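You operate a simulated robot arm through the tools that you are given. There is no shell and no other tool. Be economical: measure what you need, move in short steps, check, and stop when the job is done.

You are at the controls of a simulated two-armed robot. One attempt, no reset.

Task
Put one of the copper sleeves from the top of the left bench on the silver block there. Then put two of the hubs from the top of the left bench on the shelf under the right bench. Then put the rubber mount on the top of the motor bench away on the lower shelf of the sorting bench. Then put the blue brush in the grey tray. Then fetch the drain can and stand it on the top of the right tank. Then fetch the strainer from the lower shelf of the coil bench and set it in the inside of the green reuse tray. Then press the soap button three times. Then open the shelf flap, take the carton labelled "92" from the high shelf and put it on the blue cover and shut the flap again. Then turn the range knob to 99 uF. Then stack the pot that says "57" from the top of the packing table on top of the pot labelled "72". Then fetch the small compressor from the top of the packing table and set it on the low shelf of the test bench. Then lift the strainer hatch open. The order counts. Set down upright: drain can, strainer, carton, small compressor.

It is judged by the outcome, as a careful person would: the job done as asked, and still so three seconds after it is handed in. It fails if anything else is knocked over, pushed out of place, dropped, spilled or broken. Lids that push on must go on centred and level and be pressed home; caps that screw on are set level and turned clockwise until they are tight.

Robot
Two 7-joint arms with fingered hands on one trunk, on a base that drives. Base frame: it is fixed to the floor where the robot stands at the start and does not move with it; the origin is under the middle of the robot, x ahead of it, y to its left, z up; the surface under the hand at the start is at about z = 88.4. Lengths are in cm, angles in rad, forces in N, time in s.
The left shoulder is at the start at [7, 16.9, 121.8], the right one opposite. With the tool pointing down near the work surface each hand reaches from about 26 to 68 cm from the robot's upright axis, wherever it stands, measured 20 degrees to its own side. Places, roughly: blue brush (8x5x5 cm) [-120, -220, 90]; blue cover (15x10x1 cm) [-370, 40, 40]; carton [-375, -200, 175]; copper sleeve (4x4x5 cm) [60, 0, 90]; drain can [-100, -200, 100]; grey tray [350, -50, 75]; hub (6x6x4 cm) [60, -60, 90]; inside of the green reuse tray (17x13 cm) [-210, -100, 88]; low shelf of the test bench [140, -230, 20]; lower shelf of the sorting bench [570, -590, 30]; pot [325, -75, 75]; range knob [330, -270, 90]; rubber mount (5x5x5 cm) [120, -30, 90]; shelf flap [-370, -210, 160]; shelf under the right bench [60, -260, 20]; silver block (8x5x3 cm) [60, 20, 90]; small compressor [325, -50, 75]; soap button [-200, -190, 110]; strainer (6x6x7 cm) [-110, -260, 20]; strainer hatch [-110, -100, 90]; top of the right tank (17x22 cm) [-186, -26, 116]. Payload 3.4 kg a hand.
The TCP of each hand is the grasp point between the finger pads, 2.3 cm short of the fingertips. In the tool frame z runs along the fingers and y along their closing line. Largest opening 11.6 cm; the body of the gripper starts 6.5 cm behind the TCP. The gripper is a hand of 4 fingers: y runs from the thumb to the fingers, the wrist lies at [0, 0, -21.1] in the tool frame, and closing takes about 1.5 s.
Orientation is that of the tool frame in the base frame, as a unit quaternion [x, y, z, w]. With the fingers straight down and closing along the base's y, the tool's x points along the base's -x, its y along +y and its z along -z.

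Tools
- The arms move only by the tool play_rows. It takes "left_plan", "right_plan" or both (then of equal length, played together; a hand with none holds still); each is text: rows parted by semicolons, each of 6 numbers parted by spaces: the shift along the base's x, y, z in units of 30 mm (1.0 is 30 mm), then the turn, a rotation vector about the base's x, y, z in units of 4 degrees (1.0 is 4 degrees). In form: x y z ax ay az; .... A call has 1 to 20 rows; each row shifts and turns the commanded pose from where the row before left it. "left_gripper" and "right_gripper" are, for a hand that has rows, the opening, from 0 (shut) to 1 (fully open), set as the call begins (left out, the last holds). A call with a number of a shift or a turn outside -1 to 1 is refused whole. Rows are played at 5 a second. More than 5 cm and 0.15 rad between two rows, or a gripper value outside its range, and nothing of the call is played. Where a pose cannot be reached the arm comes as near as it can. A force on the tool above 40 N (or 10 N above the force at the start of the call, whichever is more), or a blocked arm, ends the call early, and 0.2 s more pass. The fingers move at their own pace (about 15.3 cm/s each) and stop on an object; they squeeze with about 23 N. The grip force told is the motor's: it shows also when the fingers shut on nothing. Time passes only in rows, and 0.2 s behind the last, so rows that do not move let the fingers close. It gives the time, the measured TCP pose, the force on the tool (base axes), the opening and the grip force at its end, in the units of the frame above (readings bear some noise), with the torque about the TCP (base axes, N m) and any sound that the robot's microphone picked up.
- Cameras (640 x 400 px; columns grow to the right, rows downward): "scene" is now at [13.65, -1.38, 144.29]; the picture's right is [-0.15, -0.99, 0.00], its down [-0.61, 0.09, -0.79] and it looks along [0.78, -0.12, -0.62] (base axes); focal length 257 px, centre (320, 200). "left" rides on the left gripper at [-6.9, 0.1, -9] in its tool frame; the picture's right is [-0.01, -1.00, 0.00], its down [0.79, -0.01, -0.61] and it looks along [0.61, -0.01, 0.79] (tool axes); focal length 251 px, centre (320, 200). "right" rides on the right gripper at [6.9, 0.1, -9] in its tool frame; the picture's right is [-0.01, 1.00, 0.00], its down [-0.79, -0.01, -0.61] and it looks along [-0.61, -0.01, 0.80] (tool axes); focal length 251 px, centre (320, 200). There is no depth. A picture from a camera that has moved, and an enlarged one, comes with that camera's place and axes in the base frame and with its lens.
- snapshot(camera): a new picture of that camera. It takes no simulated time.
- raise_lower(by): slides the trunk up (or, below 0, down) by that many cm; the arms and the scene camera ride with it, the base frame stays. It gives what a move gives, with no picture.
- base_move(legs): drives the robot by 1 to 6 legs, each [ahead, left, turn to the left] in cm, cm and rad, along the robot's own axes; the way and the turn of a leg run together, so that a leg with both is an arc; at most 150 cm and 3.142 rad a leg. The arms and the cameras ride along, it lands a little off, and it stops where it bumps. It gives what a move gives.
- grasp_type(shape, hand): the hand has 4 fingers and takes this shape, open, in about a second: jaw (thumb against the fingers, like two jaws); tri (thumb and two fingers); tip (a fingertip pinch); poke (one finger out to press); point (the index stretched); flat (the hand flat); cup (the hand cupped); fist (a fist). The gripper value then closes the fingers along that shape, each until it touches; the sizes above hold for jaw. It gives what a move gives, with no picture.
- aim_head(pan, tilt): turns the head with the scene camera to pan (to the left, within 1.501 rad either way) and tilt (down, from -0.506 to 1.204), counted from straight ahead of the robot. It gives what a move gives.
- inspect(camera, box): a new picture of the part [left, top, right, bottom] of that camera's present view, enlarged. It takes no simulated time.
- close_job(): hands the job in; it is judged then, once.

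Go step by step. Nothing tells you exact positions but the pictures and the camera data: compare them with the known pose of the tool, close in by small moves and look again before you grip or let go. The budget is 577 turns and 370 pictures, counting those below and the enlarged ones. Unless the task says otherwise, let go and move clear before handing in, and close with one line.

The tools are called after "Call:" as a command line: name --argument value ..., lists and objects as JSON in quotes. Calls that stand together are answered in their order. play_rows: Moves the arms, as the interface text tells. Its arguments: {"type":"object","properties":{"left_plan":{"type":"string"},"left_gripper":{"type":"number"},"right_plan":{"type":"string"},"right_gripper":{"type":"number"}},"required":[]} The other tools are called the same way: raise_lower (by) slides the trunk up or down; grasp_type (shape, hand) gives the hand a shape; base_move (legs) drives the base; aim_head (pan, tilt) turns the head that bears the scene camera; snapshot (camera) takes a picture; inspect (camera, box) takes an enlarged picture of a part of a camera's view; close_job () hands the job in.

At the start:

```text
time: 0.0
left_position: [47.08, 9.59, 119.47]
left_ee_rot: [0.0, 1.0, 0.0, 0.0]
left_wrist_force: [0.0, 0.3, -0.4]
left_moment: [0.0, 0.02, -0.03]
left_width: 11.61
left_finger_force: 0.0
left_shape: jaw
right_position: [34.49, -33.49, 111.38]
right_ee_rot: [0.0, 1.0, -0.001, 0.0]
right_wrist_force: [-0.2, 0.0, 0.1]
right_moment: [-0.01, 0.02, 0.02]
right_width: 11.61
right_finger_force: 0.1
right_shape: jaw
trunk travel left (down, up): [-72.5, 21.5]
robot x, y, heading: [0.4, -0.01, -0.004]
head pan, tilt: [-0.148, 0.667]
```

scene: 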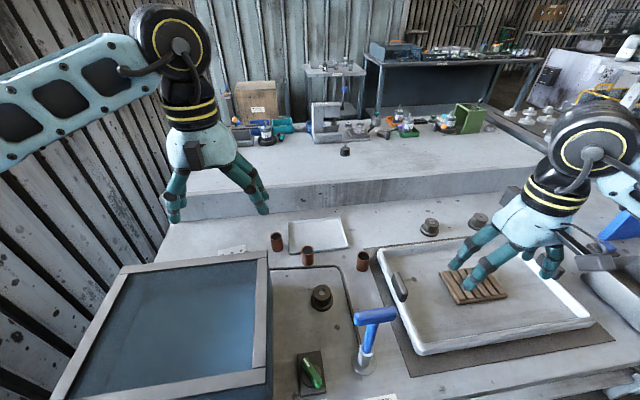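
right: 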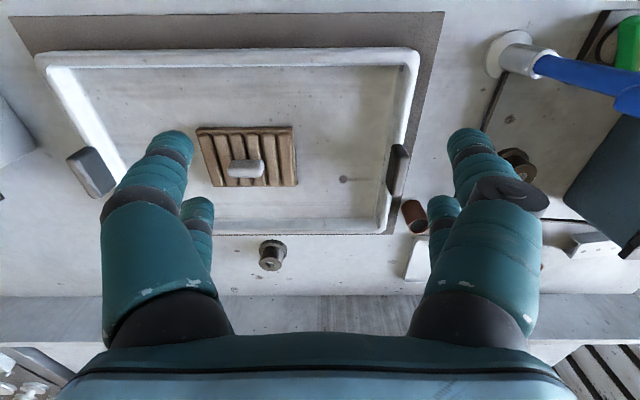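
left: 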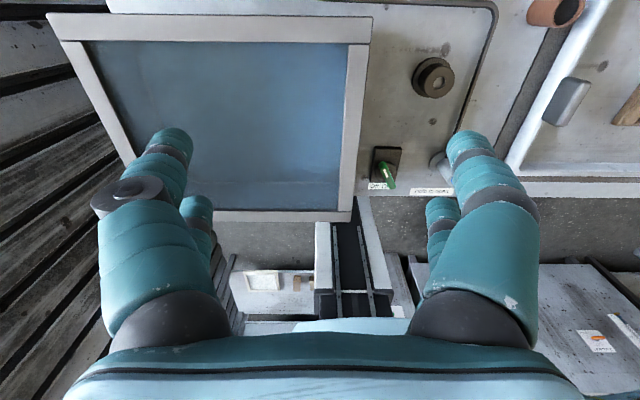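

I see the left bench with copper sleeves, hubs, a sink and a dark panel. I'll take close-ups to find the silver block, sleeves and hubs.

Call:
inspect --camera "scene" --box '[200, 200, 420, 338]'

Call:
inspect --camera "scene" --box '[180, 60, 520, 270]'

```text
2.90 times, centred on (310, 269) of scene
camera zoom: at [13.65, -1.38, 144.29], right [-0.15, -0.99, 0.0], down [-0.61, 0.09, -0.79], along [0.78, -0.12, -0.62], focal length 745 px, centre (349, 0)
```

zoom: 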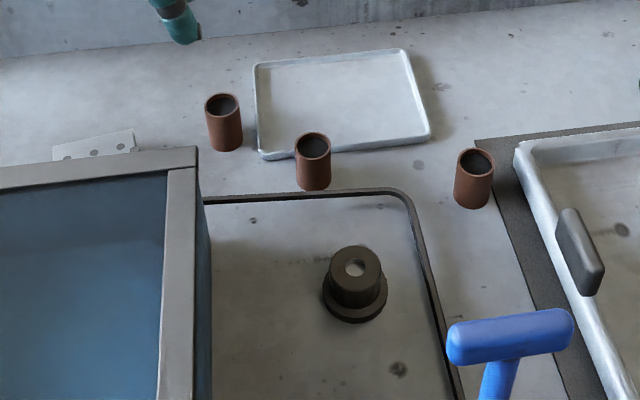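

```text
1.88 times, centred on (350, 165) of scene
camera zoom: at [13.65, -1.38, 144.29], right [-0.15, -0.99, 0.0], down [-0.61, 0.09, -0.79], along [0.78, -0.12, -0.62], focal length 484 px, centre (264, 266)
```

zoom: 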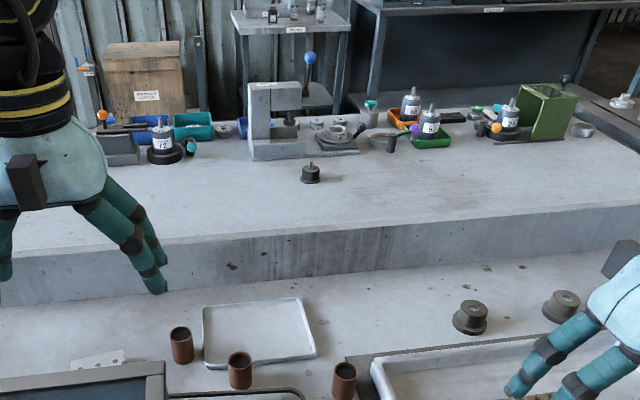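

The white object with holes behind the dark box is probably the silver block. I'll raise the trunk and look down more to see it.

Call:
raise_lower --by 20

Call:
aim_head --pan 0.0 --tilt 0.85

Call:
snapshot --camera "scene"

Call:
snapshot --camera "left"

```text
time: 2.2
left_position: [47.11, 9.55, 139.48]
left_ee_rot: [0.0, 1.0, 0.0, 0.0]
left_wrist_force: [0.7, 0.4, 0.1]
left_moment: [0.0, 0.03, 0.0]
left_width: 11.59
left_finger_force: 0.0
left_shape: jaw
right_position: [34.52, -33.45, 131.36]
right_ee_rot: [0.0, 1.0, 0.001, 0.0]
right_wrist_force: [0.5, 0.0, -0.3]
right_moment: [-0.01, 0.02, 0.01]
right_width: 11.6
right_finger_force: 0.0
right_shape: jaw
trunk travel left (down, up): [-92.5, 1.5]
robot x, y, heading: [-0.05, -0.15, -0.001]
head pan, tilt: [-0.148, 0.667]
```

```text
time: 2.9
left_position: [47.17, 9.54, 139.55]
left_ee_rot: [0.0, 1.0, 0.0, 0.0]
left_wrist_force: [0.4, 0.4, -0.3]
left_moment: [0.02, -0.01, -0.01]
left_width: 11.56
left_finger_force: 0.0
left_shape: jaw
right_position: [34.48, -33.64, 131.36]
right_ee_rot: [0.0, 1.0, 0.0, 0.001]
right_wrist_force: [0.5, -0.2, -0.4]
right_moment: [0.03, 0.0, 0.02]
right_width: 11.58
right_finger_force: 0.1
right_shape: jaw
trunk travel left (down, up): [-92.5, 1.5]
robot x, y, heading: [0.07, 0.1, 0.001]
head pan, tilt: [0.0, 0.85]
```

```text
364 pictures are left
camera scene: at [12.96, -0.1, 162.79], right [0.0, -1.0, 0.0], down [-0.75, 0.0, -0.66], along [0.66, 0.0, -0.75], focal length 257 px, centre (320, 200)
```

scene: 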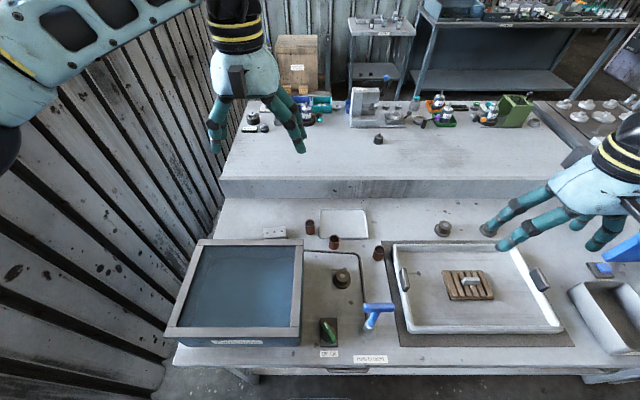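

```text
363 pictures are left
camera left: at [53.99, 9.63, 148.54], right [0.01, -1.0, 0.0], down [-0.79, -0.01, 0.61], along [-0.61, -0.01, -0.79], focal length 251 px, centre (320, 200)
```

left: 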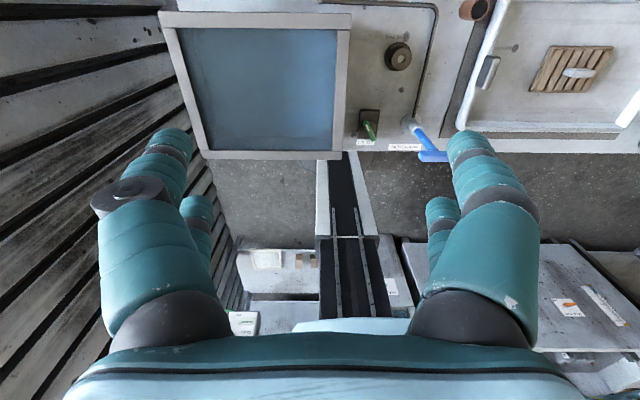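

Now the silver block is visible behind the box. Zooming in for coordinates.

Call:
inspect --camera "scene" --box '[240, 195, 480, 345]'

```text
2.67 times, centred on (360, 270) of scene
camera zoom: at [12.96, -0.1, 162.79], right [0.0, -1.0, 0.0], down [-0.75, 0.0, -0.66], along [0.66, 0.0, -0.75], focal length 685 px, centre (213, 13)
```

zoom: 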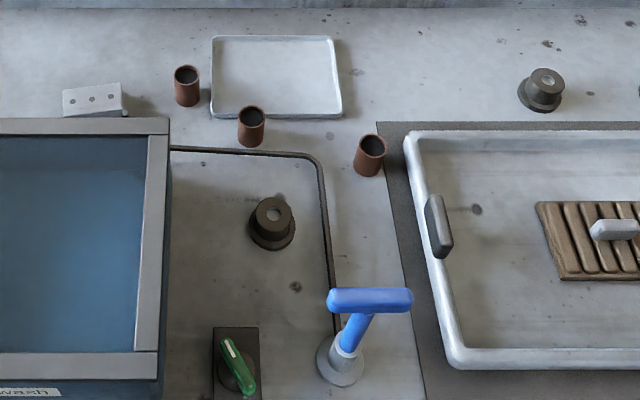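

Sleeve nearest: about (64, 3); block about (62, 15, top 91.4); box top is about z 99. I'll lower the trunk back and bring the left hand above the sleeve, turned to close along x.

Call:
raise_lower --by -18

Call:
play_rows --left_plan "0.7 0 0 0 0 -1;0.7 0 0 0 0 -1;0.7 0 0 0 0 -1;0.7 0 0 0 0 -1;0.7 -0.3 0 0 0 -1;0.7 -0.3 0 0 0 -1;0.7 -0.3 0 0 0 -1;0.7 -0.3 0 0 0 -1;0 -0.3 -0.5 0 0 -1;0 -0.3 -0.5 0 0 -1;0 -0.3 -0.5 0 0 -1;0 0 -0.5 0 0 -1;0 0 -0.5 0 0 -1;0 0 -0.5 0 0 -1;0 0 -0.5 0 0 -1;0 0 0 0 0 -1;0 0 0 0 0 -1;0 0 0 0 0 -1;0 0 0 0 0 -1;0 0 0 0 0 -1"

```text
time: 4.9
left_position: [47.19, 9.72, 121.5]
left_ee_rot: [0.0, 1.0, 0.0, 0.0]
left_wrist_force: [-0.1, -0.2, 0.2]
left_moment: [0.01, 0.01, -0.03]
left_width: 11.59
left_finger_force: 0.0
left_shape: jaw
right_position: [34.55, -33.63, 113.42]
right_ee_rot: [0.001, 1.0, 0.0, -0.001]
right_wrist_force: [0.4, -0.1, -0.4]
right_moment: [0.0, 0.0, 0.02]
right_width: 11.59
right_finger_force: 0.2
right_shape: jaw
trunk travel left (down, up): [-74.5, 19.5]
robot x, y, heading: [0.01, -0.11, -0.001]
head pan, tilt: [0.0, 0.85]
```

```text
time: 9.1
left_position: [61.24, 4.9, 109.76]
left_ee_rot: [0.643, 0.766, -0.001, 0.0]
left_wrist_force: [-0.5, 0.8, -0.3]
left_moment: [0.01, -0.02, -0.01]
left_width: 11.59
left_finger_force: 0.2
left_shape: jaw
left hand out of reach, approached as far as the arm can: row 7, 8, 12, 13, 15
right_position: [34.59, -33.58, 113.33]
right_ee_rot: [0.0, 1.0, 0.0, -0.001]
right_wrist_force: [0.8, 0.1, -0.1]
right_moment: [-0.01, 0.01, 0.0]
right_width: 11.59
right_finger_force: 0.2
right_shape: jaw
trunk travel left (down, up): [-74.5, 19.5]
robot x, y, heading: [0.0, 0.49, 0.004]
head pan, tilt: [0.0, 0.85]
```

The hand turned fine but is near its reach limit. I'll drive forward slightly and look.

Call:
base_move --legs '[[5, 0, 0]]'

Call:
snapshot --camera "left"

```text
time: 10.2
left_position: [66.58, 4.96, 109.4]
left_ee_rot: [0.642, 0.766, -0.002, -0.002]
left_wrist_force: [0.1, 0.1, 0.6]
left_moment: [0.01, 0.05, -0.01]
left_width: 11.57
left_finger_force: 0.1
left_shape: jaw
right_position: [39.71, -33.63, 113.1]
right_ee_rot: [0.0, 1.0, -0.001, -0.001]
right_wrist_force: [0.6, 0.0, -1.3]
right_moment: [-0.01, 0.03, 0.0]
right_width: 11.6
right_finger_force: 0.2
right_shape: jaw
trunk travel left (down, up): [-74.5, 19.5]
robot x, y, heading: [4.5, 0.03, -0.006]
head pan, tilt: [0.0, 0.85]
stopped in leg 1: the robot was blocked; the commanded pose is now the measured one
```

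```text
361 pictures are left
camera left: at [67.73, -1.82, 118.51], right [-0.98, -0.18, 0.01], down [-0.14, 0.78, 0.61], along [-0.12, 0.6, -0.79], focal length 251 px, centre (320, 200)
```

left: 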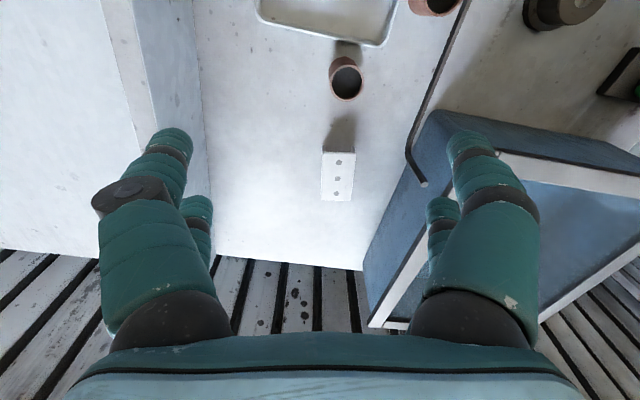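

Sleeve ≈ (64.1, 3.0), block ≈ (62.2, 14). I'll move above the sleeve and check.

Call:
play_rows --left_plan "-0.42 -0.33 -0.5 0 0 -1;-0.42 -0.33 -0.5 0 0 -1;0 0 -0.8 0 0 0;0 0 -0.8 0 0 0;0 0 -0.8 0 0 0;0 0 -0.7 0 0 0;0 0 0 0 0 0" --left_gripper 0.65

Call:
snapshot --camera "left"

Call:
snapshot --camera "scene"

```text
time: 11.8
left_position: [65.6, 3.02, 98.21]
left_ee_rot: [0.694, 0.72, 0.0, -0.001]
left_wrist_force: [0.3, -0.1, -0.6]
left_moment: [0.02, 0.04, -0.01]
left_width: 7.57
left_finger_force: 0.0
left_shape: jaw
left hand out of reach, approached as far as the arm can: row 1, 2
right_position: [39.22, -33.52, 113.42]
right_ee_rot: [-0.001, 1.0, 0.0, 0.0]
right_wrist_force: [0.7, -0.5, 0.5]
right_moment: [0.0, 0.02, 0.0]
right_width: 11.6
right_finger_force: 0.0
right_shape: jaw
trunk travel left (down, up): [-74.5, 19.5]
robot x, y, heading: [4.42, -0.07, 0.0]
head pan, tilt: [0.0, 0.85]
```

```text
360 pictures are left
camera left: at [65.75, -3.94, 107.36], right [-1.0, -0.04, 0.0], down [-0.03, 0.79, 0.61], along [-0.03, 0.61, -0.79], focal length 251 px, centre (320, 200)
```

left: 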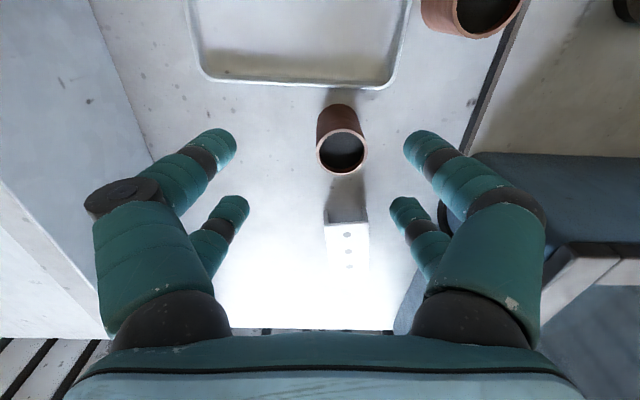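

```text
359 pictures are left
camera scene: at [17.61, -0.12, 144.78], right [0.0, -1.0, 0.0], down [-0.75, 0.0, -0.66], along [0.66, 0.0, -0.75], focal length 257 px, centre (320, 200)
```

scene: 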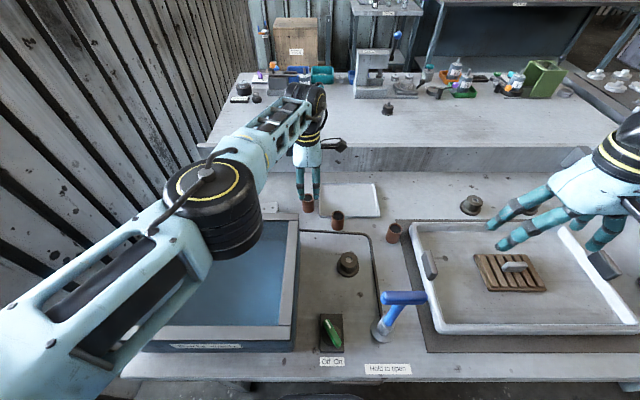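

Aligned in y; need 1.65 cm toward −x, then descend and grip.

Call:
play_rows --left_plan "-0.55 0.03 0 0 0 0;0 0 -0.7 0 0 0;0 0 -0.7 0 0 0;0 0 -0.65 0 0 0;0 0 0 0 0 0"

Call:
snapshot --camera "left"

```text
time: 13.0
left_position: [64.86, 3.13, 92.03]
left_ee_rot: [0.694, 0.72, -0.001, 0.0]
left_wrist_force: [0.2, 0.6, 0.1]
left_moment: [0.04, -0.01, -0.03]
left_width: 7.59
left_finger_force: 0.1
left_shape: jaw
left hand out of reach, approached as far as the arm can: row 1, 3
right_position: [39.07, -33.44, 113.31]
right_ee_rot: [0.0, 1.0, 0.0, 0.0]
right_wrist_force: [-0.4, 0.9, 0.6]
right_moment: [-0.04, 0.0, -0.01]
right_width: 11.62
right_finger_force: 0.1
right_shape: jaw
trunk travel left (down, up): [-74.5, 19.5]
robot x, y, heading: [4.62, 0.28, 0.001]
head pan, tilt: [0.0, 0.85]
```

```text
358 pictures are left
camera left: at [65.15, -3.73, 101.16], right [-1.0, -0.04, 0.0], down [-0.03, 0.79, 0.61], along [-0.03, 0.61, -0.79], focal length 251 px, centre (320, 200)
```

left: 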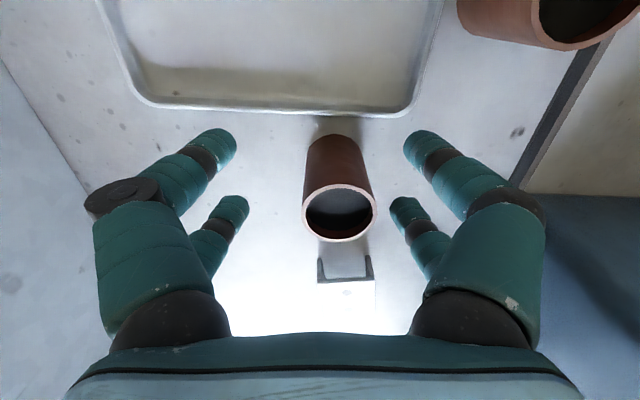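

Sleeve is 0.8 cm off centre in x; nudging then closing.

Call:
play_rows --left_plan "-0.3 0 0 0 0 0;0 0 0 0 0 0"

Call:
play_rows --left_plan "0 0 0 0 0 0;0 0 0 0 0 0;0 0 0 0 0 0;0 0 0 0 0 0;0 0 0 0 0 0;0 0 0 0 0 0;0 0 0 0 0 0;0 0 0 0 0 0" --left_gripper 0

Call:
snapshot --camera "left"

```text
time: 13.6
left_position: [63.69, 2.82, 91.16]
left_ee_rot: [0.7, 0.714, -0.01, -0.015]
left_wrist_force: [0.0, 1.3, 0.4]
left_moment: [-0.02, -0.01, 0.02]
left_width: 7.6
left_finger_force: 0.1
left_shape: jaw
left hand out of reach, approached as far as the arm can: row 1
right_position: [39.19, -33.58, 113.35]
right_ee_rot: [0.001, 1.0, -0.001, -0.001]
right_wrist_force: [-0.5, -0.5, -0.2]
right_moment: [-0.02, 0.04, 0.02]
right_width: 11.6
right_finger_force: 0.1
right_shape: jaw
trunk travel left (down, up): [-74.5, 19.5]
robot x, y, heading: [4.64, 0.01, -0.001]
head pan, tilt: [0.0, 0.85]
```

```text
time: 15.4
left_position: [63.61, 2.76, 91.22]
left_ee_rot: [0.7, 0.714, -0.009, -0.015]
left_wrist_force: [-0.6, 0.7, 0.6]
left_moment: [-0.02, 0.02, 0.0]
left_width: 0.9
left_finger_force: 22.8
left_shape: jaw
right_position: [39.15, -33.46, 113.39]
right_ee_rot: [0.001, 1.0, 0.001, 0.0]
right_wrist_force: [0.6, 0.3, -0.1]
right_moment: [-0.02, 0.01, 0.04]
right_width: 11.61
right_finger_force: 0.1
right_shape: jaw
trunk travel left (down, up): [-74.5, 19.5]
robot x, y, heading: [4.77, 0.09, 0.003]
head pan, tilt: [0.0, 0.85]
```

```text
357 pictures are left
camera left: at [64.14, -4.18, 100.19], right [-1.0, -0.03, 0.03], down [0.0, 0.79, 0.61], along [-0.04, 0.61, -0.79], focal length 251 px, centre (320, 200)
```

left: 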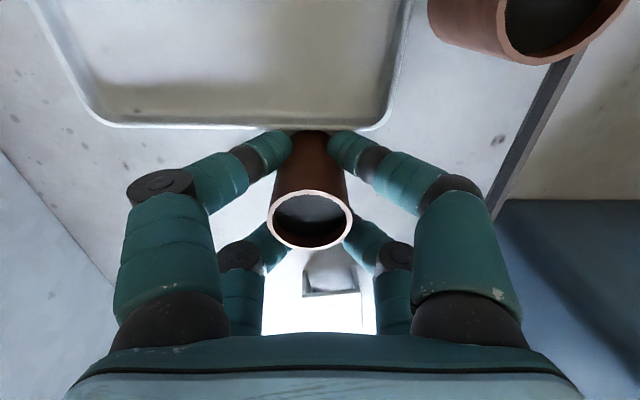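

The fingers cage the sleeve. I'll lift slightly and check it is held.

Call:
play_rows --left_plan "0 0 0.4 0 0 0;0 0 0.5 0 0 0;0 0 0.6 0 0 0;0 0 0.6 0 0 0;0 0 0 0 0 0"

Call:
snapshot --camera "left"

Call:
snapshot --camera "scene"

```text
time: 16.6
left_position: [64.19, 3.03, 98.52]
left_ee_rot: [0.695, 0.719, -0.001, 0.0]
left_wrist_force: [-0.2, 0.3, -0.8]
left_moment: [0.04, 0.0, -0.01]
left_width: 0.88
left_finger_force: 22.8
left_shape: jaw
right_position: [39.2, -33.5, 113.39]
right_ee_rot: [0.0, 1.0, 0.0, 0.0]
right_wrist_force: [0.2, -0.3, -0.9]
right_moment: [0.01, 0.02, 0.01]
right_width: 11.58
right_finger_force: 0.1
right_shape: jaw
trunk travel left (down, up): [-74.5, 19.5]
robot x, y, heading: [4.84, 0.1, 0.004]
head pan, tilt: [0.0, 0.85]
```

```text
356 pictures are left
camera left: at [64.55, -3.84, 107.5], right [-1.0, -0.04, 0.0], down [-0.03, 0.79, 0.61], along [-0.03, 0.61, -0.79], focal length 251 px, centre (320, 200)
```

left: 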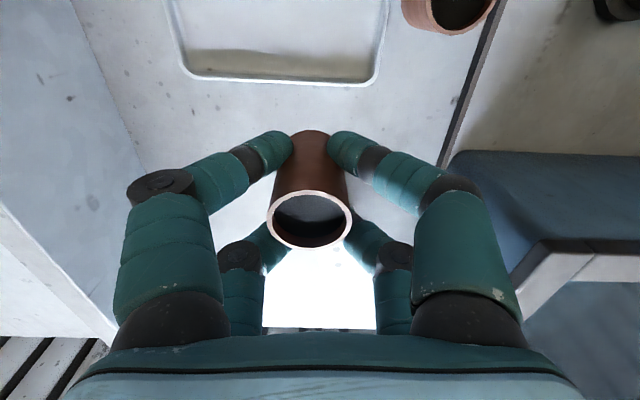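

```text
355 pictures are left
camera scene: at [17.64, -0.13, 144.78], right [0.0, -1.0, 0.0], down [-0.75, 0.0, -0.66], along [0.66, 0.0, -0.75], focal length 257 px, centre (320, 200)
```

scene: 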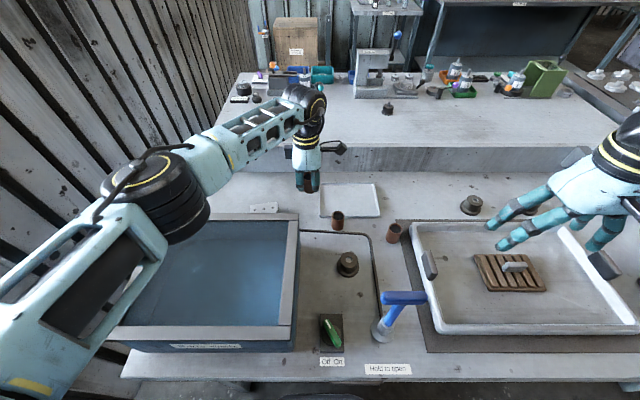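

Sleeve is held. Looking closer at the block's form.

Call:
inspect --camera "scene" --box '[235, 190, 299, 230]'

Call:
play_rows --left_plan "0 0 0.7 0 0 0;0 0 0.7 0 0 0;-0.2 0.5 0.3 0 0 0;-0.2 0.5 0 0 0 0;-0.2 0.5 0 0 0 0;0 0 0 0 0 0"

Call:
snapshot --camera "left"

```text
10.00 times, centred on (267, 210) of scene
camera zoom: at [17.64, -0.13, 144.78], right [0.0, -1.0, 0.0], down [-0.75, 0.0, -0.66], along [0.66, 0.0, -0.75], focal length 2570 px, centre (850, 100)
```

zoom: 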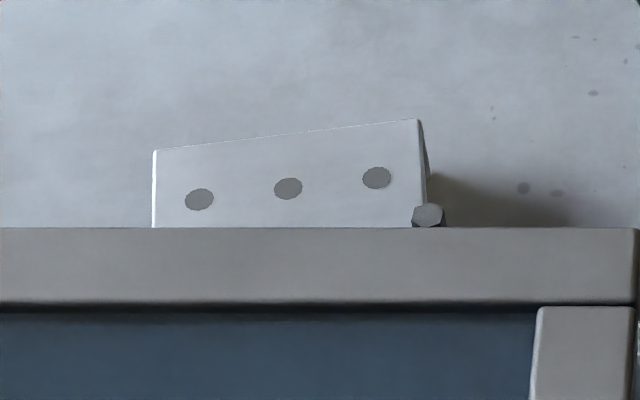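

```text
time: 18.0
left_position: [62.45, 7.63, 103.51]
left_ee_rot: [0.694, 0.72, -0.001, 0.0]
left_wrist_force: [0.1, 0.5, -0.5]
left_moment: [0.0, 0.02, 0.0]
left_width: 0.88
left_finger_force: 22.4
left_shape: jaw
right_position: [39.31, -33.54, 113.32]
right_ee_rot: [0.001, 1.0, 0.001, 0.0]
right_wrist_force: [0.5, -1.0, -0.4]
right_moment: [0.02, 0.03, 0.0]
right_width: 11.6
right_finger_force: 0.0
right_shape: jaw
trunk travel left (down, up): [-74.5, 19.5]
robot x, y, heading: [4.37, 0.02, -0.001]
head pan, tilt: [0.0, 0.85]
```

```text
353 pictures are left
camera left: at [62.75, 0.66, 112.59], right [-1.0, -0.05, 0.0], down [-0.03, 0.79, 0.61], along [-0.03, 0.61, -0.79], focal length 251 px, centre (320, 200)
```

left: 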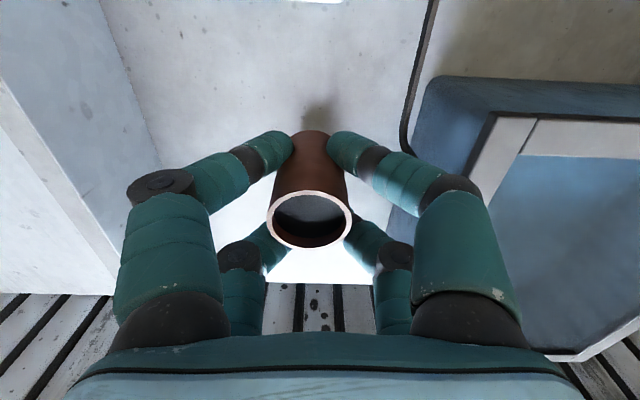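

Block top centre ≈ (61.7, 15.0), z ≈ 91.4. Moving over it and going down near it.

Call:
play_rows --left_plan "-0.12 0.67 0 0 0 0;-0.12 0.67 0 0 0 0;-0.12 0.66 0 0 0 0;0 0.66 0 0 0 0;0 0 -0.7 0 0 0;0 0 -0.7 0 0 0;0 0 -0.7 0 0 0;0 0 0 0 0 0"

Call:
snapshot --camera "left"

Call:
inspect --camera "scene" --box '[200, 150, 328, 230]'

```text
time: 19.8
left_position: [61.41, 15.4, 97.2]
left_ee_rot: [0.694, 0.72, -0.001, 0.0]
left_wrist_force: [1.4, 0.0, -0.2]
left_moment: [0.0, 0.01, 0.03]
left_width: 0.89
left_finger_force: 23.1
left_shape: jaw
right_position: [39.11, -33.42, 113.37]
right_ee_rot: [0.0, 1.0, 0.0, 0.0]
right_wrist_force: [0.4, -0.1, -1.2]
right_moment: [0.02, -0.01, -0.01]
right_width: 11.59
right_finger_force: 0.1
right_shape: jaw
trunk travel left (down, up): [-74.5, 19.5]
robot x, y, heading: [4.89, -0.07, -0.001]
head pan, tilt: [0.0, 0.85]
```

```text
352 pictures are left
camera left: at [61.64, 8.65, 106.32], right [-1.0, -0.04, 0.0], down [-0.03, 0.79, 0.61], along [-0.03, 0.61, -0.79], focal length 251 px, centre (320, 200)
```

left: 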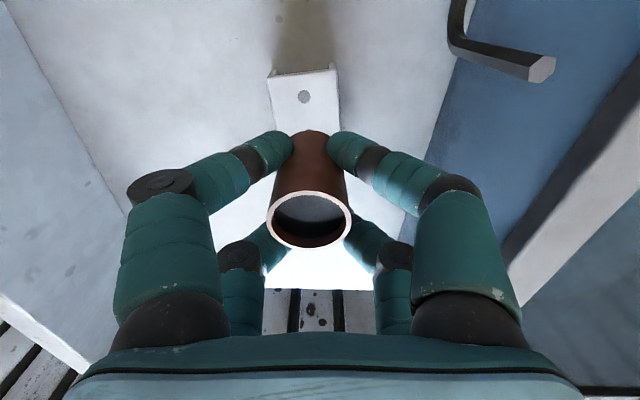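

```text
5.00 times, centred on (264, 190) of scene
camera zoom: at [17.63, -0.12, 144.78], right [0.0, -1.0, 0.0], down [-0.75, 0.0, -0.66], along [0.66, 0.0, -0.75], focal length 1285 px, centre (600, 250)
```

zoom: 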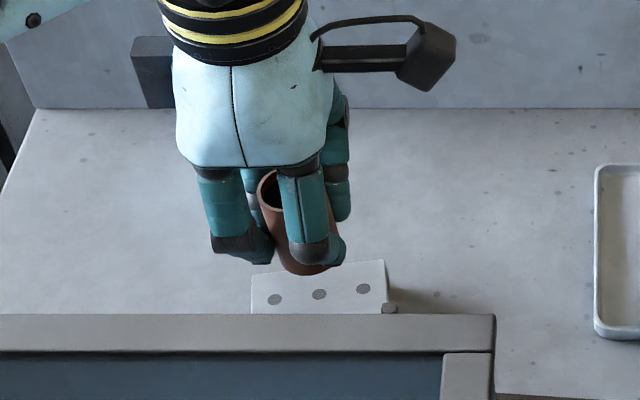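

Alignment looks good (sleeve ≈ (61.8, 14.8) over the middle hole). Lowering in small steps to contact.

Call:
play_rows --left_plan "0.05 0.07 -0.4 0 0 0;0 0 -0.4 0 0 0;0 0 -0.1 0 0 0;0 0 -0.05 0 0 0;0 0 0 0 0 0"

Call:
snapshot --camera "left"

Call:
inspect --camera "scene" --box '[232, 170, 296, 210]'

```text
time: 21.0
left_position: [61.56, 15.8, 94.39]
left_ee_rot: [0.695, 0.719, 0.0, 0.0]
left_wrist_force: [1.0, 0.7, -0.3]
left_moment: [0.03, -0.05, -0.02]
left_width: 0.84
left_finger_force: 23.1
left_shape: jaw
right_position: [39.22, -33.49, 113.35]
right_ee_rot: [-0.001, 1.0, 0.0, 0.0]
right_wrist_force: [-1.3, -0.3, 0.1]
right_moment: [0.01, 0.0, 0.0]
right_width: 11.6
right_finger_force: 0.0
right_shape: jaw
trunk travel left (down, up): [-74.5, 19.5]
robot x, y, heading: [4.9, -0.03, -0.002]
head pan, tilt: [0.0, 0.85]
```

```text
350 pictures are left
camera left: at [61.82, 8.86, 103.46], right [-1.0, -0.04, 0.0], down [-0.03, 0.79, 0.61], along [-0.03, 0.61, -0.79], focal length 251 px, centre (320, 200)
```

left: 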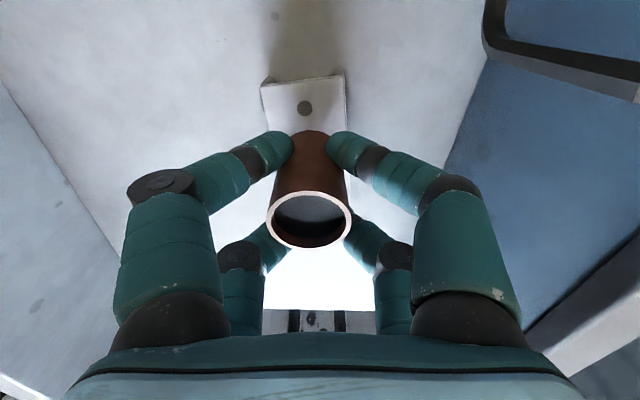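

```text
10.00 times, centred on (264, 190) of scene
camera zoom: at [17.63, -0.1, 144.78], right [0.0, -1.0, 0.0], down [-0.75, 0.0, -0.66], along [0.66, 0.0, -0.75], focal length 2570 px, centre (880, 300)
```

zoom: 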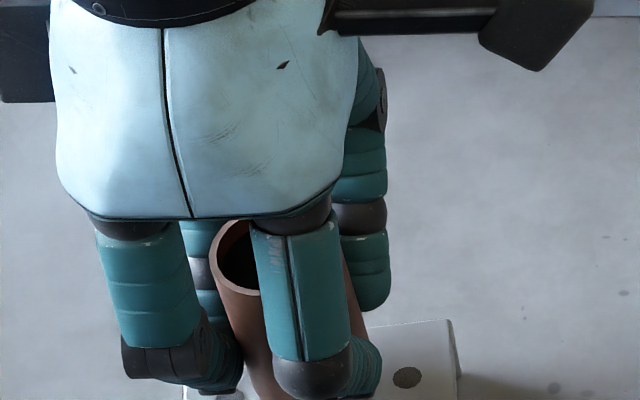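

Close to contact; creeping down.

Call:
play_rows --left_plan "0 0 -0.08 0 0 0;0 0 0 0 0 0"

Call:
inspect --camera "scene" --box '[240, 180, 304, 220]'

```text
time: 21.6
left_position: [61.51, 15.75, 94.17]
left_ee_rot: [0.694, 0.72, -0.002, -0.002]
left_wrist_force: [-0.2, -0.4, -0.2]
left_moment: [0.04, 0.02, 0.01]
left_width: 0.86
left_finger_force: 23.2
left_shape: jaw
right_position: [39.17, -33.52, 113.29]
right_ee_rot: [0.0, 1.0, 0.0, 0.0]
right_wrist_force: [-0.2, 0.7, 0.3]
right_moment: [-0.04, 0.03, 0.0]
right_width: 11.59
right_finger_force: 0.0
right_shape: jaw
trunk travel left (down, up): [-74.5, 19.5]
robot x, y, heading: [4.42, 0.01, 0.003]
head pan, tilt: [0.0, 0.85]
```

```text
10.00 times, centred on (272, 200) of scene
camera zoom: at [17.63, -0.09, 144.78], right [0.0, -1.0, 0.0], down [-0.75, 0.0, -0.66], along [0.66, 0.0, -0.75], focal length 2570 px, centre (800, 200)
```

zoom: 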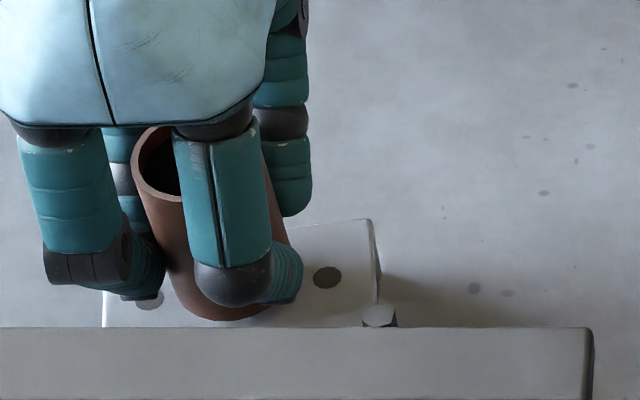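

Call:
play_rows --left_plan "0 0 -0.07 0 0 0;0 0 0 0 0 0"

Call:
play_rows --left_plan "0 0 -0.07 0 0 0;0 0 0 0 0 0"

```text
time: 22.2
left_position: [61.44, 15.85, 93.96]
left_ee_rot: [0.694, 0.72, -0.001, 0.0]
left_wrist_force: [-0.4, 0.1, -0.4]
left_moment: [0.01, -0.01, 0.01]
left_width: 0.87
left_finger_force: 23.2
left_shape: jaw
right_position: [39.24, -33.55, 113.41]
right_ee_rot: [0.001, 1.0, 0.0, 0.0]
right_wrist_force: [0.1, 0.3, -0.6]
right_moment: [0.0, 0.02, 0.01]
right_width: 11.56
right_finger_force: 0.0
right_shape: jaw
trunk travel left (down, up): [-74.5, 19.5]
robot x, y, heading: [4.51, -0.04, -0.002]
head pan, tilt: [0.0, 0.85]
```

```text
time: 22.8
left_position: [61.49, 15.82, 93.85]
left_ee_rot: [0.695, 0.719, -0.001, 0.0]
left_wrist_force: [-1.2, 0.2, -1.6]
left_moment: [0.03, 0.04, 0.03]
left_width: 0.86
left_finger_force: 23.5
left_shape: jaw
right_position: [39.25, -33.52, 113.34]
right_ee_rot: [0.0, 1.0, 0.0, 0.0]
right_wrist_force: [-0.8, 0.8, 0.1]
right_moment: [-0.02, 0.04, 0.01]
right_width: 11.59
right_finger_force: 0.1
right_shape: jaw
trunk travel left (down, up): [-74.5, 19.5]
robot x, y, heading: [4.78, 0.17, 0.003]
head pan, tilt: [0.0, 0.85]
```

Call:
play_rows --left_plan "0 0 -0.07 0 0 0;0 0 0 0 0 0"

Call:
inspect --camera "scene" --box '[240, 180, 304, 220]'

```text
time: 23.4
left_position: [61.48, 15.76, 93.47]
left_ee_rot: [0.694, 0.72, 0.0, 0.0]
left_wrist_force: [-0.3, 1.0, -0.4]
left_moment: [0.03, -0.03, 0.0]
left_width: 0.84
left_finger_force: 22.5
left_shape: jaw
right_position: [39.17, -33.53, 113.35]
right_ee_rot: [0.0, 1.0, 0.0, 0.0]
right_wrist_force: [0.6, -0.3, 0.0]
right_moment: [0.01, 0.01, 0.0]
right_width: 11.59
right_finger_force: 0.1
right_shape: jaw
trunk travel left (down, up): [-74.5, 19.5]
robot x, y, heading: [4.6, 0.23, 0.001]
head pan, tilt: [0.0, 0.85]
```

```text
10.00 times, centred on (272, 200) of scene
camera zoom: at [17.63, -0.09, 144.78], right [0.0, -1.0, 0.0], down [-0.75, 0.0, -0.66], along [0.66, 0.0, -0.75], focal length 2570 px, centre (800, 200)
```

zoom: 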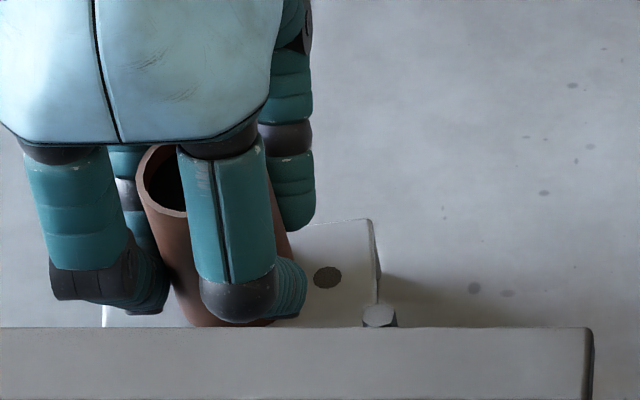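

No contact yet, so the block top is about 90.4; refining the target to (62.2, 15.3) and continuing down.

Call:
play_rows --left_plan "0.1 0.07 0 0 0 0;0 0 -0.07 0 0 0;0 0 -0.06 0 0 0;0 0 0 0 0 0"

Call:
snapshot --camera "left"

```text
time: 24.4
left_position: [61.81, 15.91, 93.31]
left_ee_rot: [0.695, 0.719, 0.0, 0.001]
left_wrist_force: [2.3, -1.0, 13.6]
left_moment: [0.0, -0.1, -0.01]
left_width: 0.85
left_finger_force: 22.7
left_shape: jaw
right_position: [39.17, -33.67, 113.41]
right_ee_rot: [0.0, 1.0, 0.001, 0.001]
right_wrist_force: [-0.1, -0.3, -0.2]
right_moment: [0.04, -0.02, -0.05]
right_width: 11.58
right_finger_force: 0.1
right_shape: jaw
trunk travel left (down, up): [-74.5, 19.5]
robot x, y, heading: [4.57, -0.29, 0.0]
head pan, tilt: [0.0, 0.85]
```

```text
346 pictures are left
camera left: at [62.0, 8.99, 102.4], right [-1.0, -0.04, 0.0], down [-0.04, 0.79, 0.61], along [-0.03, 0.61, -0.79], focal length 251 px, centre (320, 200)
```

left: 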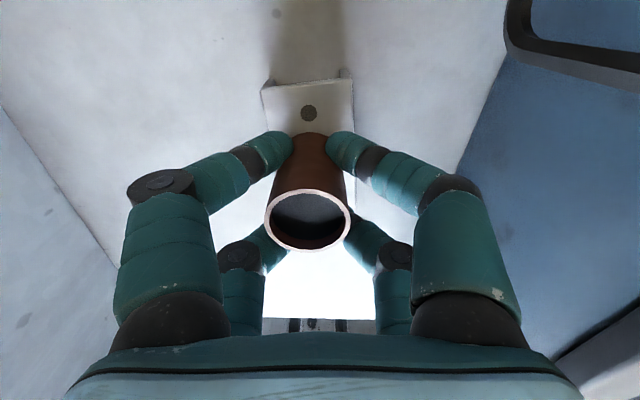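

Contact made. Opening the hand and lifting clear.

Call:
play_rows --left_plan "0 0 0.04 0 0 0;0 0 0 0 0 0;0 0 0 0 0 0"

Call:
play_rows --left_plan "0 0 0 0 0 0;0 0 0 0 0 0;0 0 0 0 0 0;0 0 0.6 0 0 0;0 0 0.8 0 0 0;0 0 0.8 0 0 0;0 0 0.8 0 0 0;0 0 0.8 0 0 0" --left_gripper 0.6

Call:
snapshot --camera "left"

Call:
inspect --camera "scene" --box '[232, 170, 328, 230]'

```text
time: 25.2
left_position: [61.69, 15.81, 93.27]
left_ee_rot: [0.695, 0.719, 0.0, 0.001]
left_wrist_force: [2.3, -1.7, 10.1]
left_moment: [0.02, -0.06, -0.01]
left_width: 0.89
left_finger_force: 23.0
left_shape: jaw
right_position: [39.15, -33.64, 113.33]
right_ee_rot: [0.0, 1.0, 0.001, 0.0]
right_wrist_force: [0.5, -0.5, -0.6]
right_moment: [0.01, 0.03, 0.01]
right_width: 11.58
right_finger_force: 0.0
right_shape: jaw
trunk travel left (down, up): [-74.5, 19.5]
robot x, y, heading: [4.87, 0.02, -0.003]
head pan, tilt: [0.0, 0.85]
```

```text
time: 27.0
left_position: [61.74, 16.01, 104.69]
left_ee_rot: [0.695, 0.719, 0.0, 0.0]
left_wrist_force: [0.9, -0.7, 0.3]
left_moment: [0.05, 0.01, 0.0]
left_width: 6.92
left_finger_force: 0.0
left_shape: jaw
right_position: [39.08, -33.59, 113.37]
right_ee_rot: [0.0, 1.0, 0.0, 0.0]
right_wrist_force: [0.2, 0.2, 1.1]
right_moment: [-0.01, 0.0, 0.0]
right_width: 11.6
right_finger_force: 0.1
right_shape: jaw
trunk travel left (down, up): [-74.5, 19.5]
robot x, y, heading: [4.91, -0.29, -0.002]
head pan, tilt: [0.0, 0.85]
```

```text
345 pictures are left
camera left: at [62.06, 9.08, 113.81], right [-1.0, -0.04, 0.0], down [-0.03, 0.79, 0.61], along [-0.03, 0.61, -0.79], focal length 251 px, centre (320, 200)
```

left: 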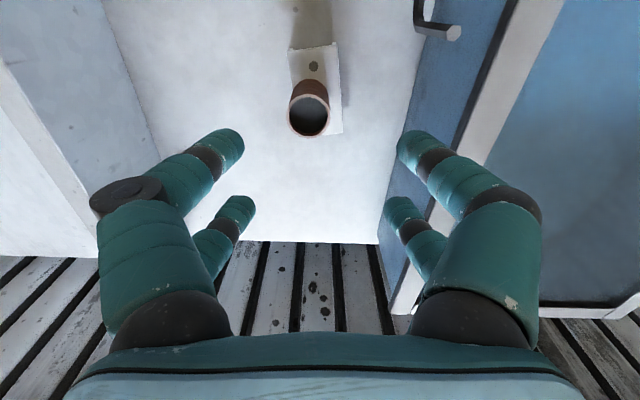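

```text
6.67 times, centred on (280, 200) of scene
camera zoom: at [17.58, -0.12, 144.78], right [0.0, -1.0, 0.0], down [-0.75, 0.0, -0.66], along [0.66, 0.0, -0.75], focal length 1713 px, centre (587, 200)
```

zoom: 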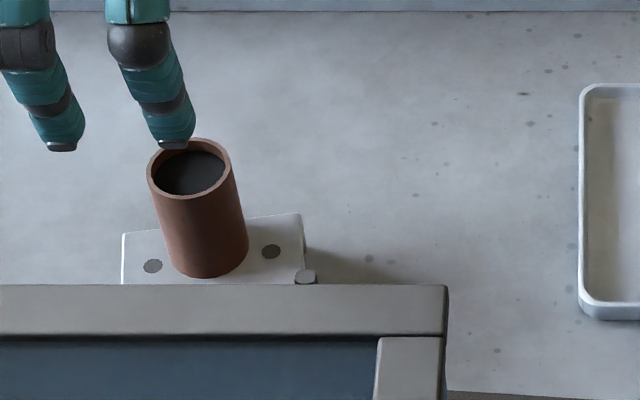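

Sleeve stands on the block. Next the hubs: one at about (46, −6.4) for the left hand. Moving left hand above it.

Call:
play_rows --left_plan "0 0 0.8 0 0 0;0 -0.95 0 0 0 0;0 -0.95 0 0 0 0;-0.4 -0.95 0 0 0 0;-0.8 -0.95 0 0 0 0;-0.8 -0.95 0 0 0 0;-0.8 -0.95 0 0 0 0;-0.8 -0.95 0 0 0 0;-0.8 -0.85 0 0 0 0;-0.8 0 0 0 0 0;0 0 0 0 0 0" --left_gripper 0.9

Call:
snapshot --camera "left"

Call:
snapshot --camera "scene"

```text
time: 29.4
left_position: [46.27, -6.52, 107.08]
left_ee_rot: [0.695, 0.719, 0.0, -0.001]
left_wrist_force: [1.0, 0.2, 0.5]
left_moment: [0.0, -0.02, 0.02]
left_width: 10.42
left_finger_force: 0.0
left_shape: jaw
right_position: [39.24, -33.67, 113.3]
right_ee_rot: [0.0, 1.0, 0.0, 0.0]
right_wrist_force: [-1.0, -1.4, -1.1]
right_moment: [0.01, 0.01, -0.02]
right_width: 11.59
right_finger_force: 0.1
right_shape: jaw
trunk travel left (down, up): [-74.5, 19.5]
robot x, y, heading: [4.79, 0.57, 0.001]
head pan, tilt: [0.0, 0.85]
```

```text
343 pictures are left
camera left: at [46.55, -13.46, 116.15], right [-1.0, -0.04, 0.0], down [-0.03, 0.79, 0.61], along [-0.03, 0.61, -0.79], focal length 251 px, centre (320, 200)
```

left: 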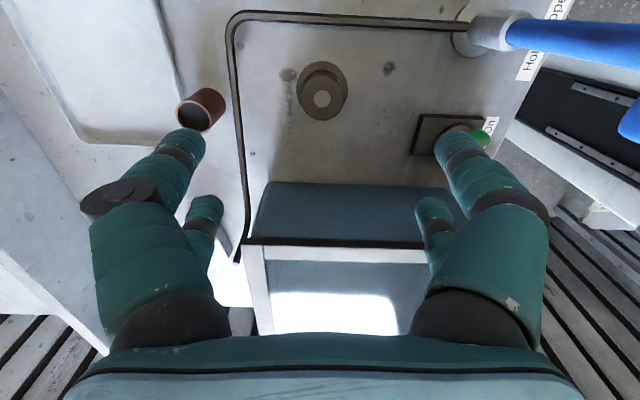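

```text
342 pictures are left
camera scene: at [17.65, -0.11, 144.78], right [0.0, -1.0, 0.0], down [-0.75, 0.0, -0.66], along [0.66, 0.0, -0.75], focal length 257 px, centre (320, 200)
```

scene: 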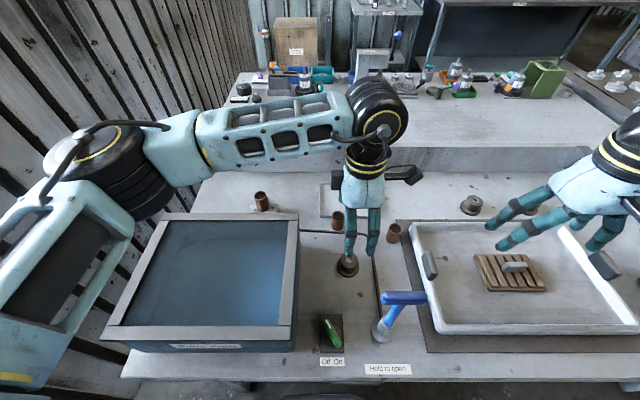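

Hub at (46.0, −6.7), well aligned. Descending and gripping.

Call:
play_rows --left_plan "-0.1 -0.06 -0.8 0 0 0;0 0 -0.8 0 0 0;0 0 -0.8 0 0 0;0 0 -0.8 0 0 0;0 0 -0.8 0 0 0;0 0 -0.8 0 0 0;0 0 -0.4 0 0 0;0 0 0 0 0 0" --left_gripper 0.75

Call:
snapshot --camera "left"

```text
time: 31.2
left_position: [45.92, -6.67, 91.5]
left_ee_rot: [0.695, 0.719, -0.001, 0.0]
left_wrist_force: [-0.3, 0.2, -1.1]
left_moment: [0.0, 0.0, 0.02]
left_width: 8.73
left_finger_force: 0.1
left_shape: jaw
right_position: [39.17, -33.51, 113.27]
right_ee_rot: [0.0, 1.0, -0.001, -0.001]
right_wrist_force: [-0.3, 0.2, -0.2]
right_moment: [0.0, -0.04, -0.01]
right_width: 11.58
right_finger_force: 0.1
right_shape: jaw
trunk travel left (down, up): [-74.5, 19.5]
robot x, y, heading: [4.72, -0.4, -0.001]
head pan, tilt: [0.0, 0.85]
```

```text
341 pictures are left
camera left: at [46.21, -13.63, 100.54], right [-1.0, -0.04, 0.0], down [-0.03, 0.79, 0.61], along [-0.03, 0.61, -0.79], focal length 251 px, centre (320, 200)
```

left: 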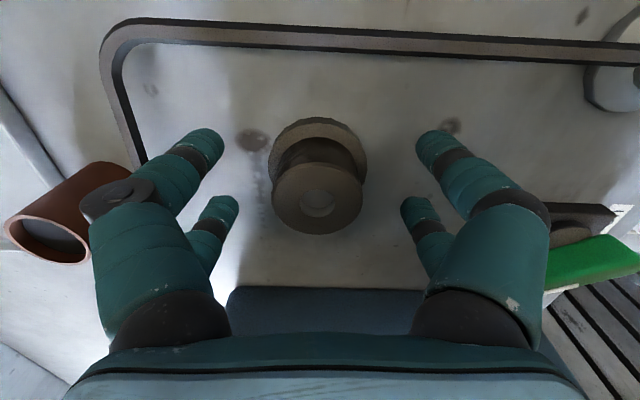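

Call:
play_rows --left_plan "0 0 -0.15 0 0 0;0 0 0 0 0 0"

Call:
play_rows --left_plan "0 0 0 0 0 0;0 0 0 0 0 0;0 0 0 0 0 0;0 0 0 0 0 0;0 0 0 0 0 0;0 0 0 0 0 0;0 0 0 0 0 0;0 0 0 0 0 0" --left_gripper 0

Call:
play_rows --left_plan "0 0 0.4 0 0 0;0 0 0.5 0 0 0;0 0 0.6 0 0 0;0 0 0.6 0 0 0;0 0 0.6 0 0 0;0 0 0.6 0 0 0;0 0 0 0 0 0"

Call:
snapshot --camera "left"

```text
time: 31.8
left_position: [45.9, -6.81, 91.07]
left_ee_rot: [0.695, 0.719, 0.0, -0.001]
left_wrist_force: [0.0, 0.8, -0.4]
left_moment: [0.0, -0.02, 0.04]
left_width: 8.69
left_finger_force: 0.0
left_shape: jaw
right_position: [39.21, -33.61, 113.29]
right_ee_rot: [0.0, 1.0, 0.0, -0.001]
right_wrist_force: [-1.2, 0.2, -0.7]
right_moment: [0.02, 0.0, 0.03]
right_width: 11.57
right_finger_force: 0.1
right_shape: jaw
trunk travel left (down, up): [-74.5, 19.5]
robot x, y, heading: [4.66, -0.01, -0.001]
head pan, tilt: [0.0, 0.85]
```

```text
time: 33.6
left_position: [45.96, -6.57, 91.18]
left_ee_rot: [0.695, 0.719, 0.001, 0.0]
left_wrist_force: [0.7, -0.4, 4.0]
left_moment: [0.0, -0.03, -0.03]
left_width: 2.17
left_finger_force: 23.4
left_shape: jaw
right_position: [39.18, -33.57, 113.36]
right_ee_rot: [-0.001, 1.0, 0.0, 0.001]
right_wrist_force: [-0.1, -0.9, -0.5]
right_moment: [0.0, -0.03, -0.03]
right_width: 11.59
right_finger_force: 0.0
right_shape: jaw
trunk travel left (down, up): [-74.5, 19.5]
robot x, y, heading: [4.59, 0.06, -0.001]
head pan, tilt: [0.0, 0.85]
```

```text
time: 35.2
left_position: [45.94, -6.73, 101.0]
left_ee_rot: [0.694, 0.72, -0.001, 0.0]
left_wrist_force: [-0.4, 0.0, -1.1]
left_moment: [0.03, -0.02, -0.03]
left_width: 2.17
left_finger_force: 23.3
left_shape: jaw
right_position: [39.09, -33.49, 113.37]
right_ee_rot: [0.0, 1.0, 0.001, 0.0]
right_wrist_force: [-0.2, -0.1, 0.4]
right_moment: [-0.02, -0.01, 0.02]
right_width: 11.59
right_finger_force: 0.0
right_shape: jaw
trunk travel left (down, up): [-74.5, 19.5]
robot x, y, heading: [4.79, 0.18, -0.001]
head pan, tilt: [0.0, 0.85]
```

```text
340 pictures are left
camera left: at [46.23, -13.6, 110.0], right [-1.0, -0.04, 0.0], down [-0.03, 0.79, 0.61], along [-0.03, 0.61, -0.79], focal length 251 px, centre (320, 200)
```

left: 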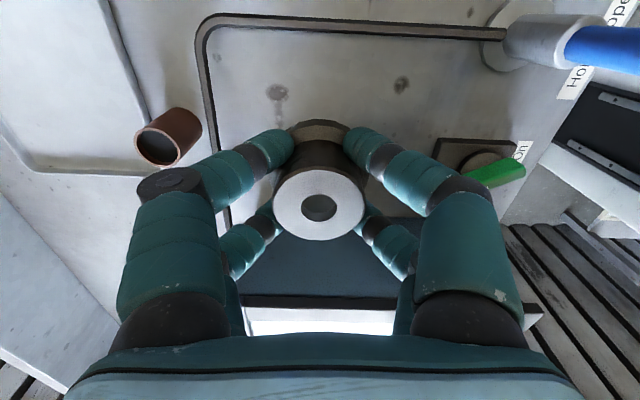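

Hub held. Raising it, then shifting the robot right to bring the right hand near the hub at (64, −42).

Call:
play_rows --left_plan "0 0 0.9 0 0 0;0 0 0.9 0 0 0;0 0 0.9 0 0 0;0 0 0.9 0 0 0;0 0 0.9 0 0 0"

Call:
base_move --legs '[[-2, 0, 0], [0, -22, 0]]'

Call:
snapshot --camera "scene"

Call:
snapshot --camera "right"

```text
time: 36.4
left_position: [45.82, -6.72, 114.45]
left_ee_rot: [0.695, 0.719, 0.0, -0.001]
left_wrist_force: [-0.9, 1.0, -1.3]
left_moment: [0.02, 0.02, -0.01]
left_width: 2.18
left_finger_force: 23.3
left_shape: jaw
right_position: [39.25, -33.56, 113.41]
right_ee_rot: [0.0, 1.0, -0.001, 0.0]
right_wrist_force: [0.2, 0.6, 0.0]
right_moment: [-0.01, -0.01, 0.01]
right_width: 11.6
right_finger_force: 0.0
right_shape: jaw
trunk travel left (down, up): [-74.5, 19.5]
robot x, y, heading: [4.7, -0.29, -0.0]
head pan, tilt: [0.0, 0.85]
```

```text
time: 38.5
left_position: [44.05, -28.65, 114.47]
left_ee_rot: [0.693, 0.721, -0.002, 0.0]
left_wrist_force: [0.4, 0.8, -2.3]
left_moment: [0.0, 0.02, -0.02]
left_width: 2.17
left_finger_force: 23.1
left_shape: jaw
right_position: [37.29, -55.43, 113.41]
right_ee_rot: [-0.001, 1.0, -0.001, 0.0]
right_wrist_force: [0.2, 0.4, -0.3]
right_moment: [0.0, -0.01, -0.04]
right_width: 11.59
right_finger_force: 0.1
right_shape: jaw
trunk travel left (down, up): [-74.5, 19.5]
robot x, y, heading: [3.02, -21.91, -0.001]
head pan, tilt: [0.0, 0.85]
```

```text
339 pictures are left
camera scene: at [15.64, -22.03, 144.78], right [0.0, -1.0, 0.0], down [-0.75, 0.0, -0.66], along [0.66, 0.0, -0.75], focal length 257 px, centre (320, 200)
```

scene: 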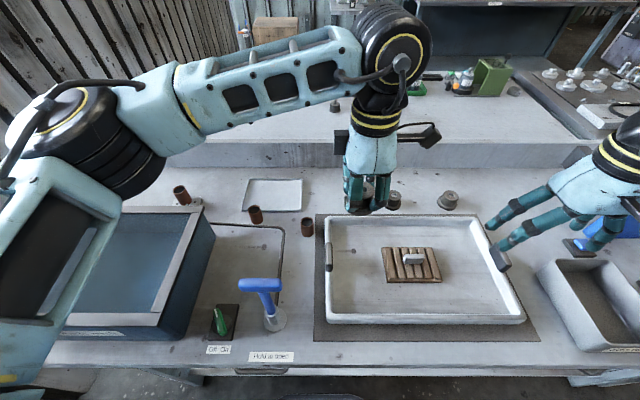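

```text
338 pictures are left
camera right: at [30.48, -55.44, 122.4], right [0.01, 1.0, 0.0], down [0.79, -0.01, 0.61], along [0.61, -0.01, -0.79], focal length 251 px, centre (320, 200)
```

right: 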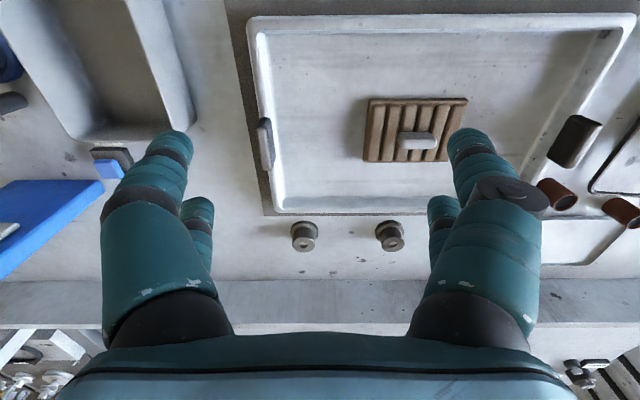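

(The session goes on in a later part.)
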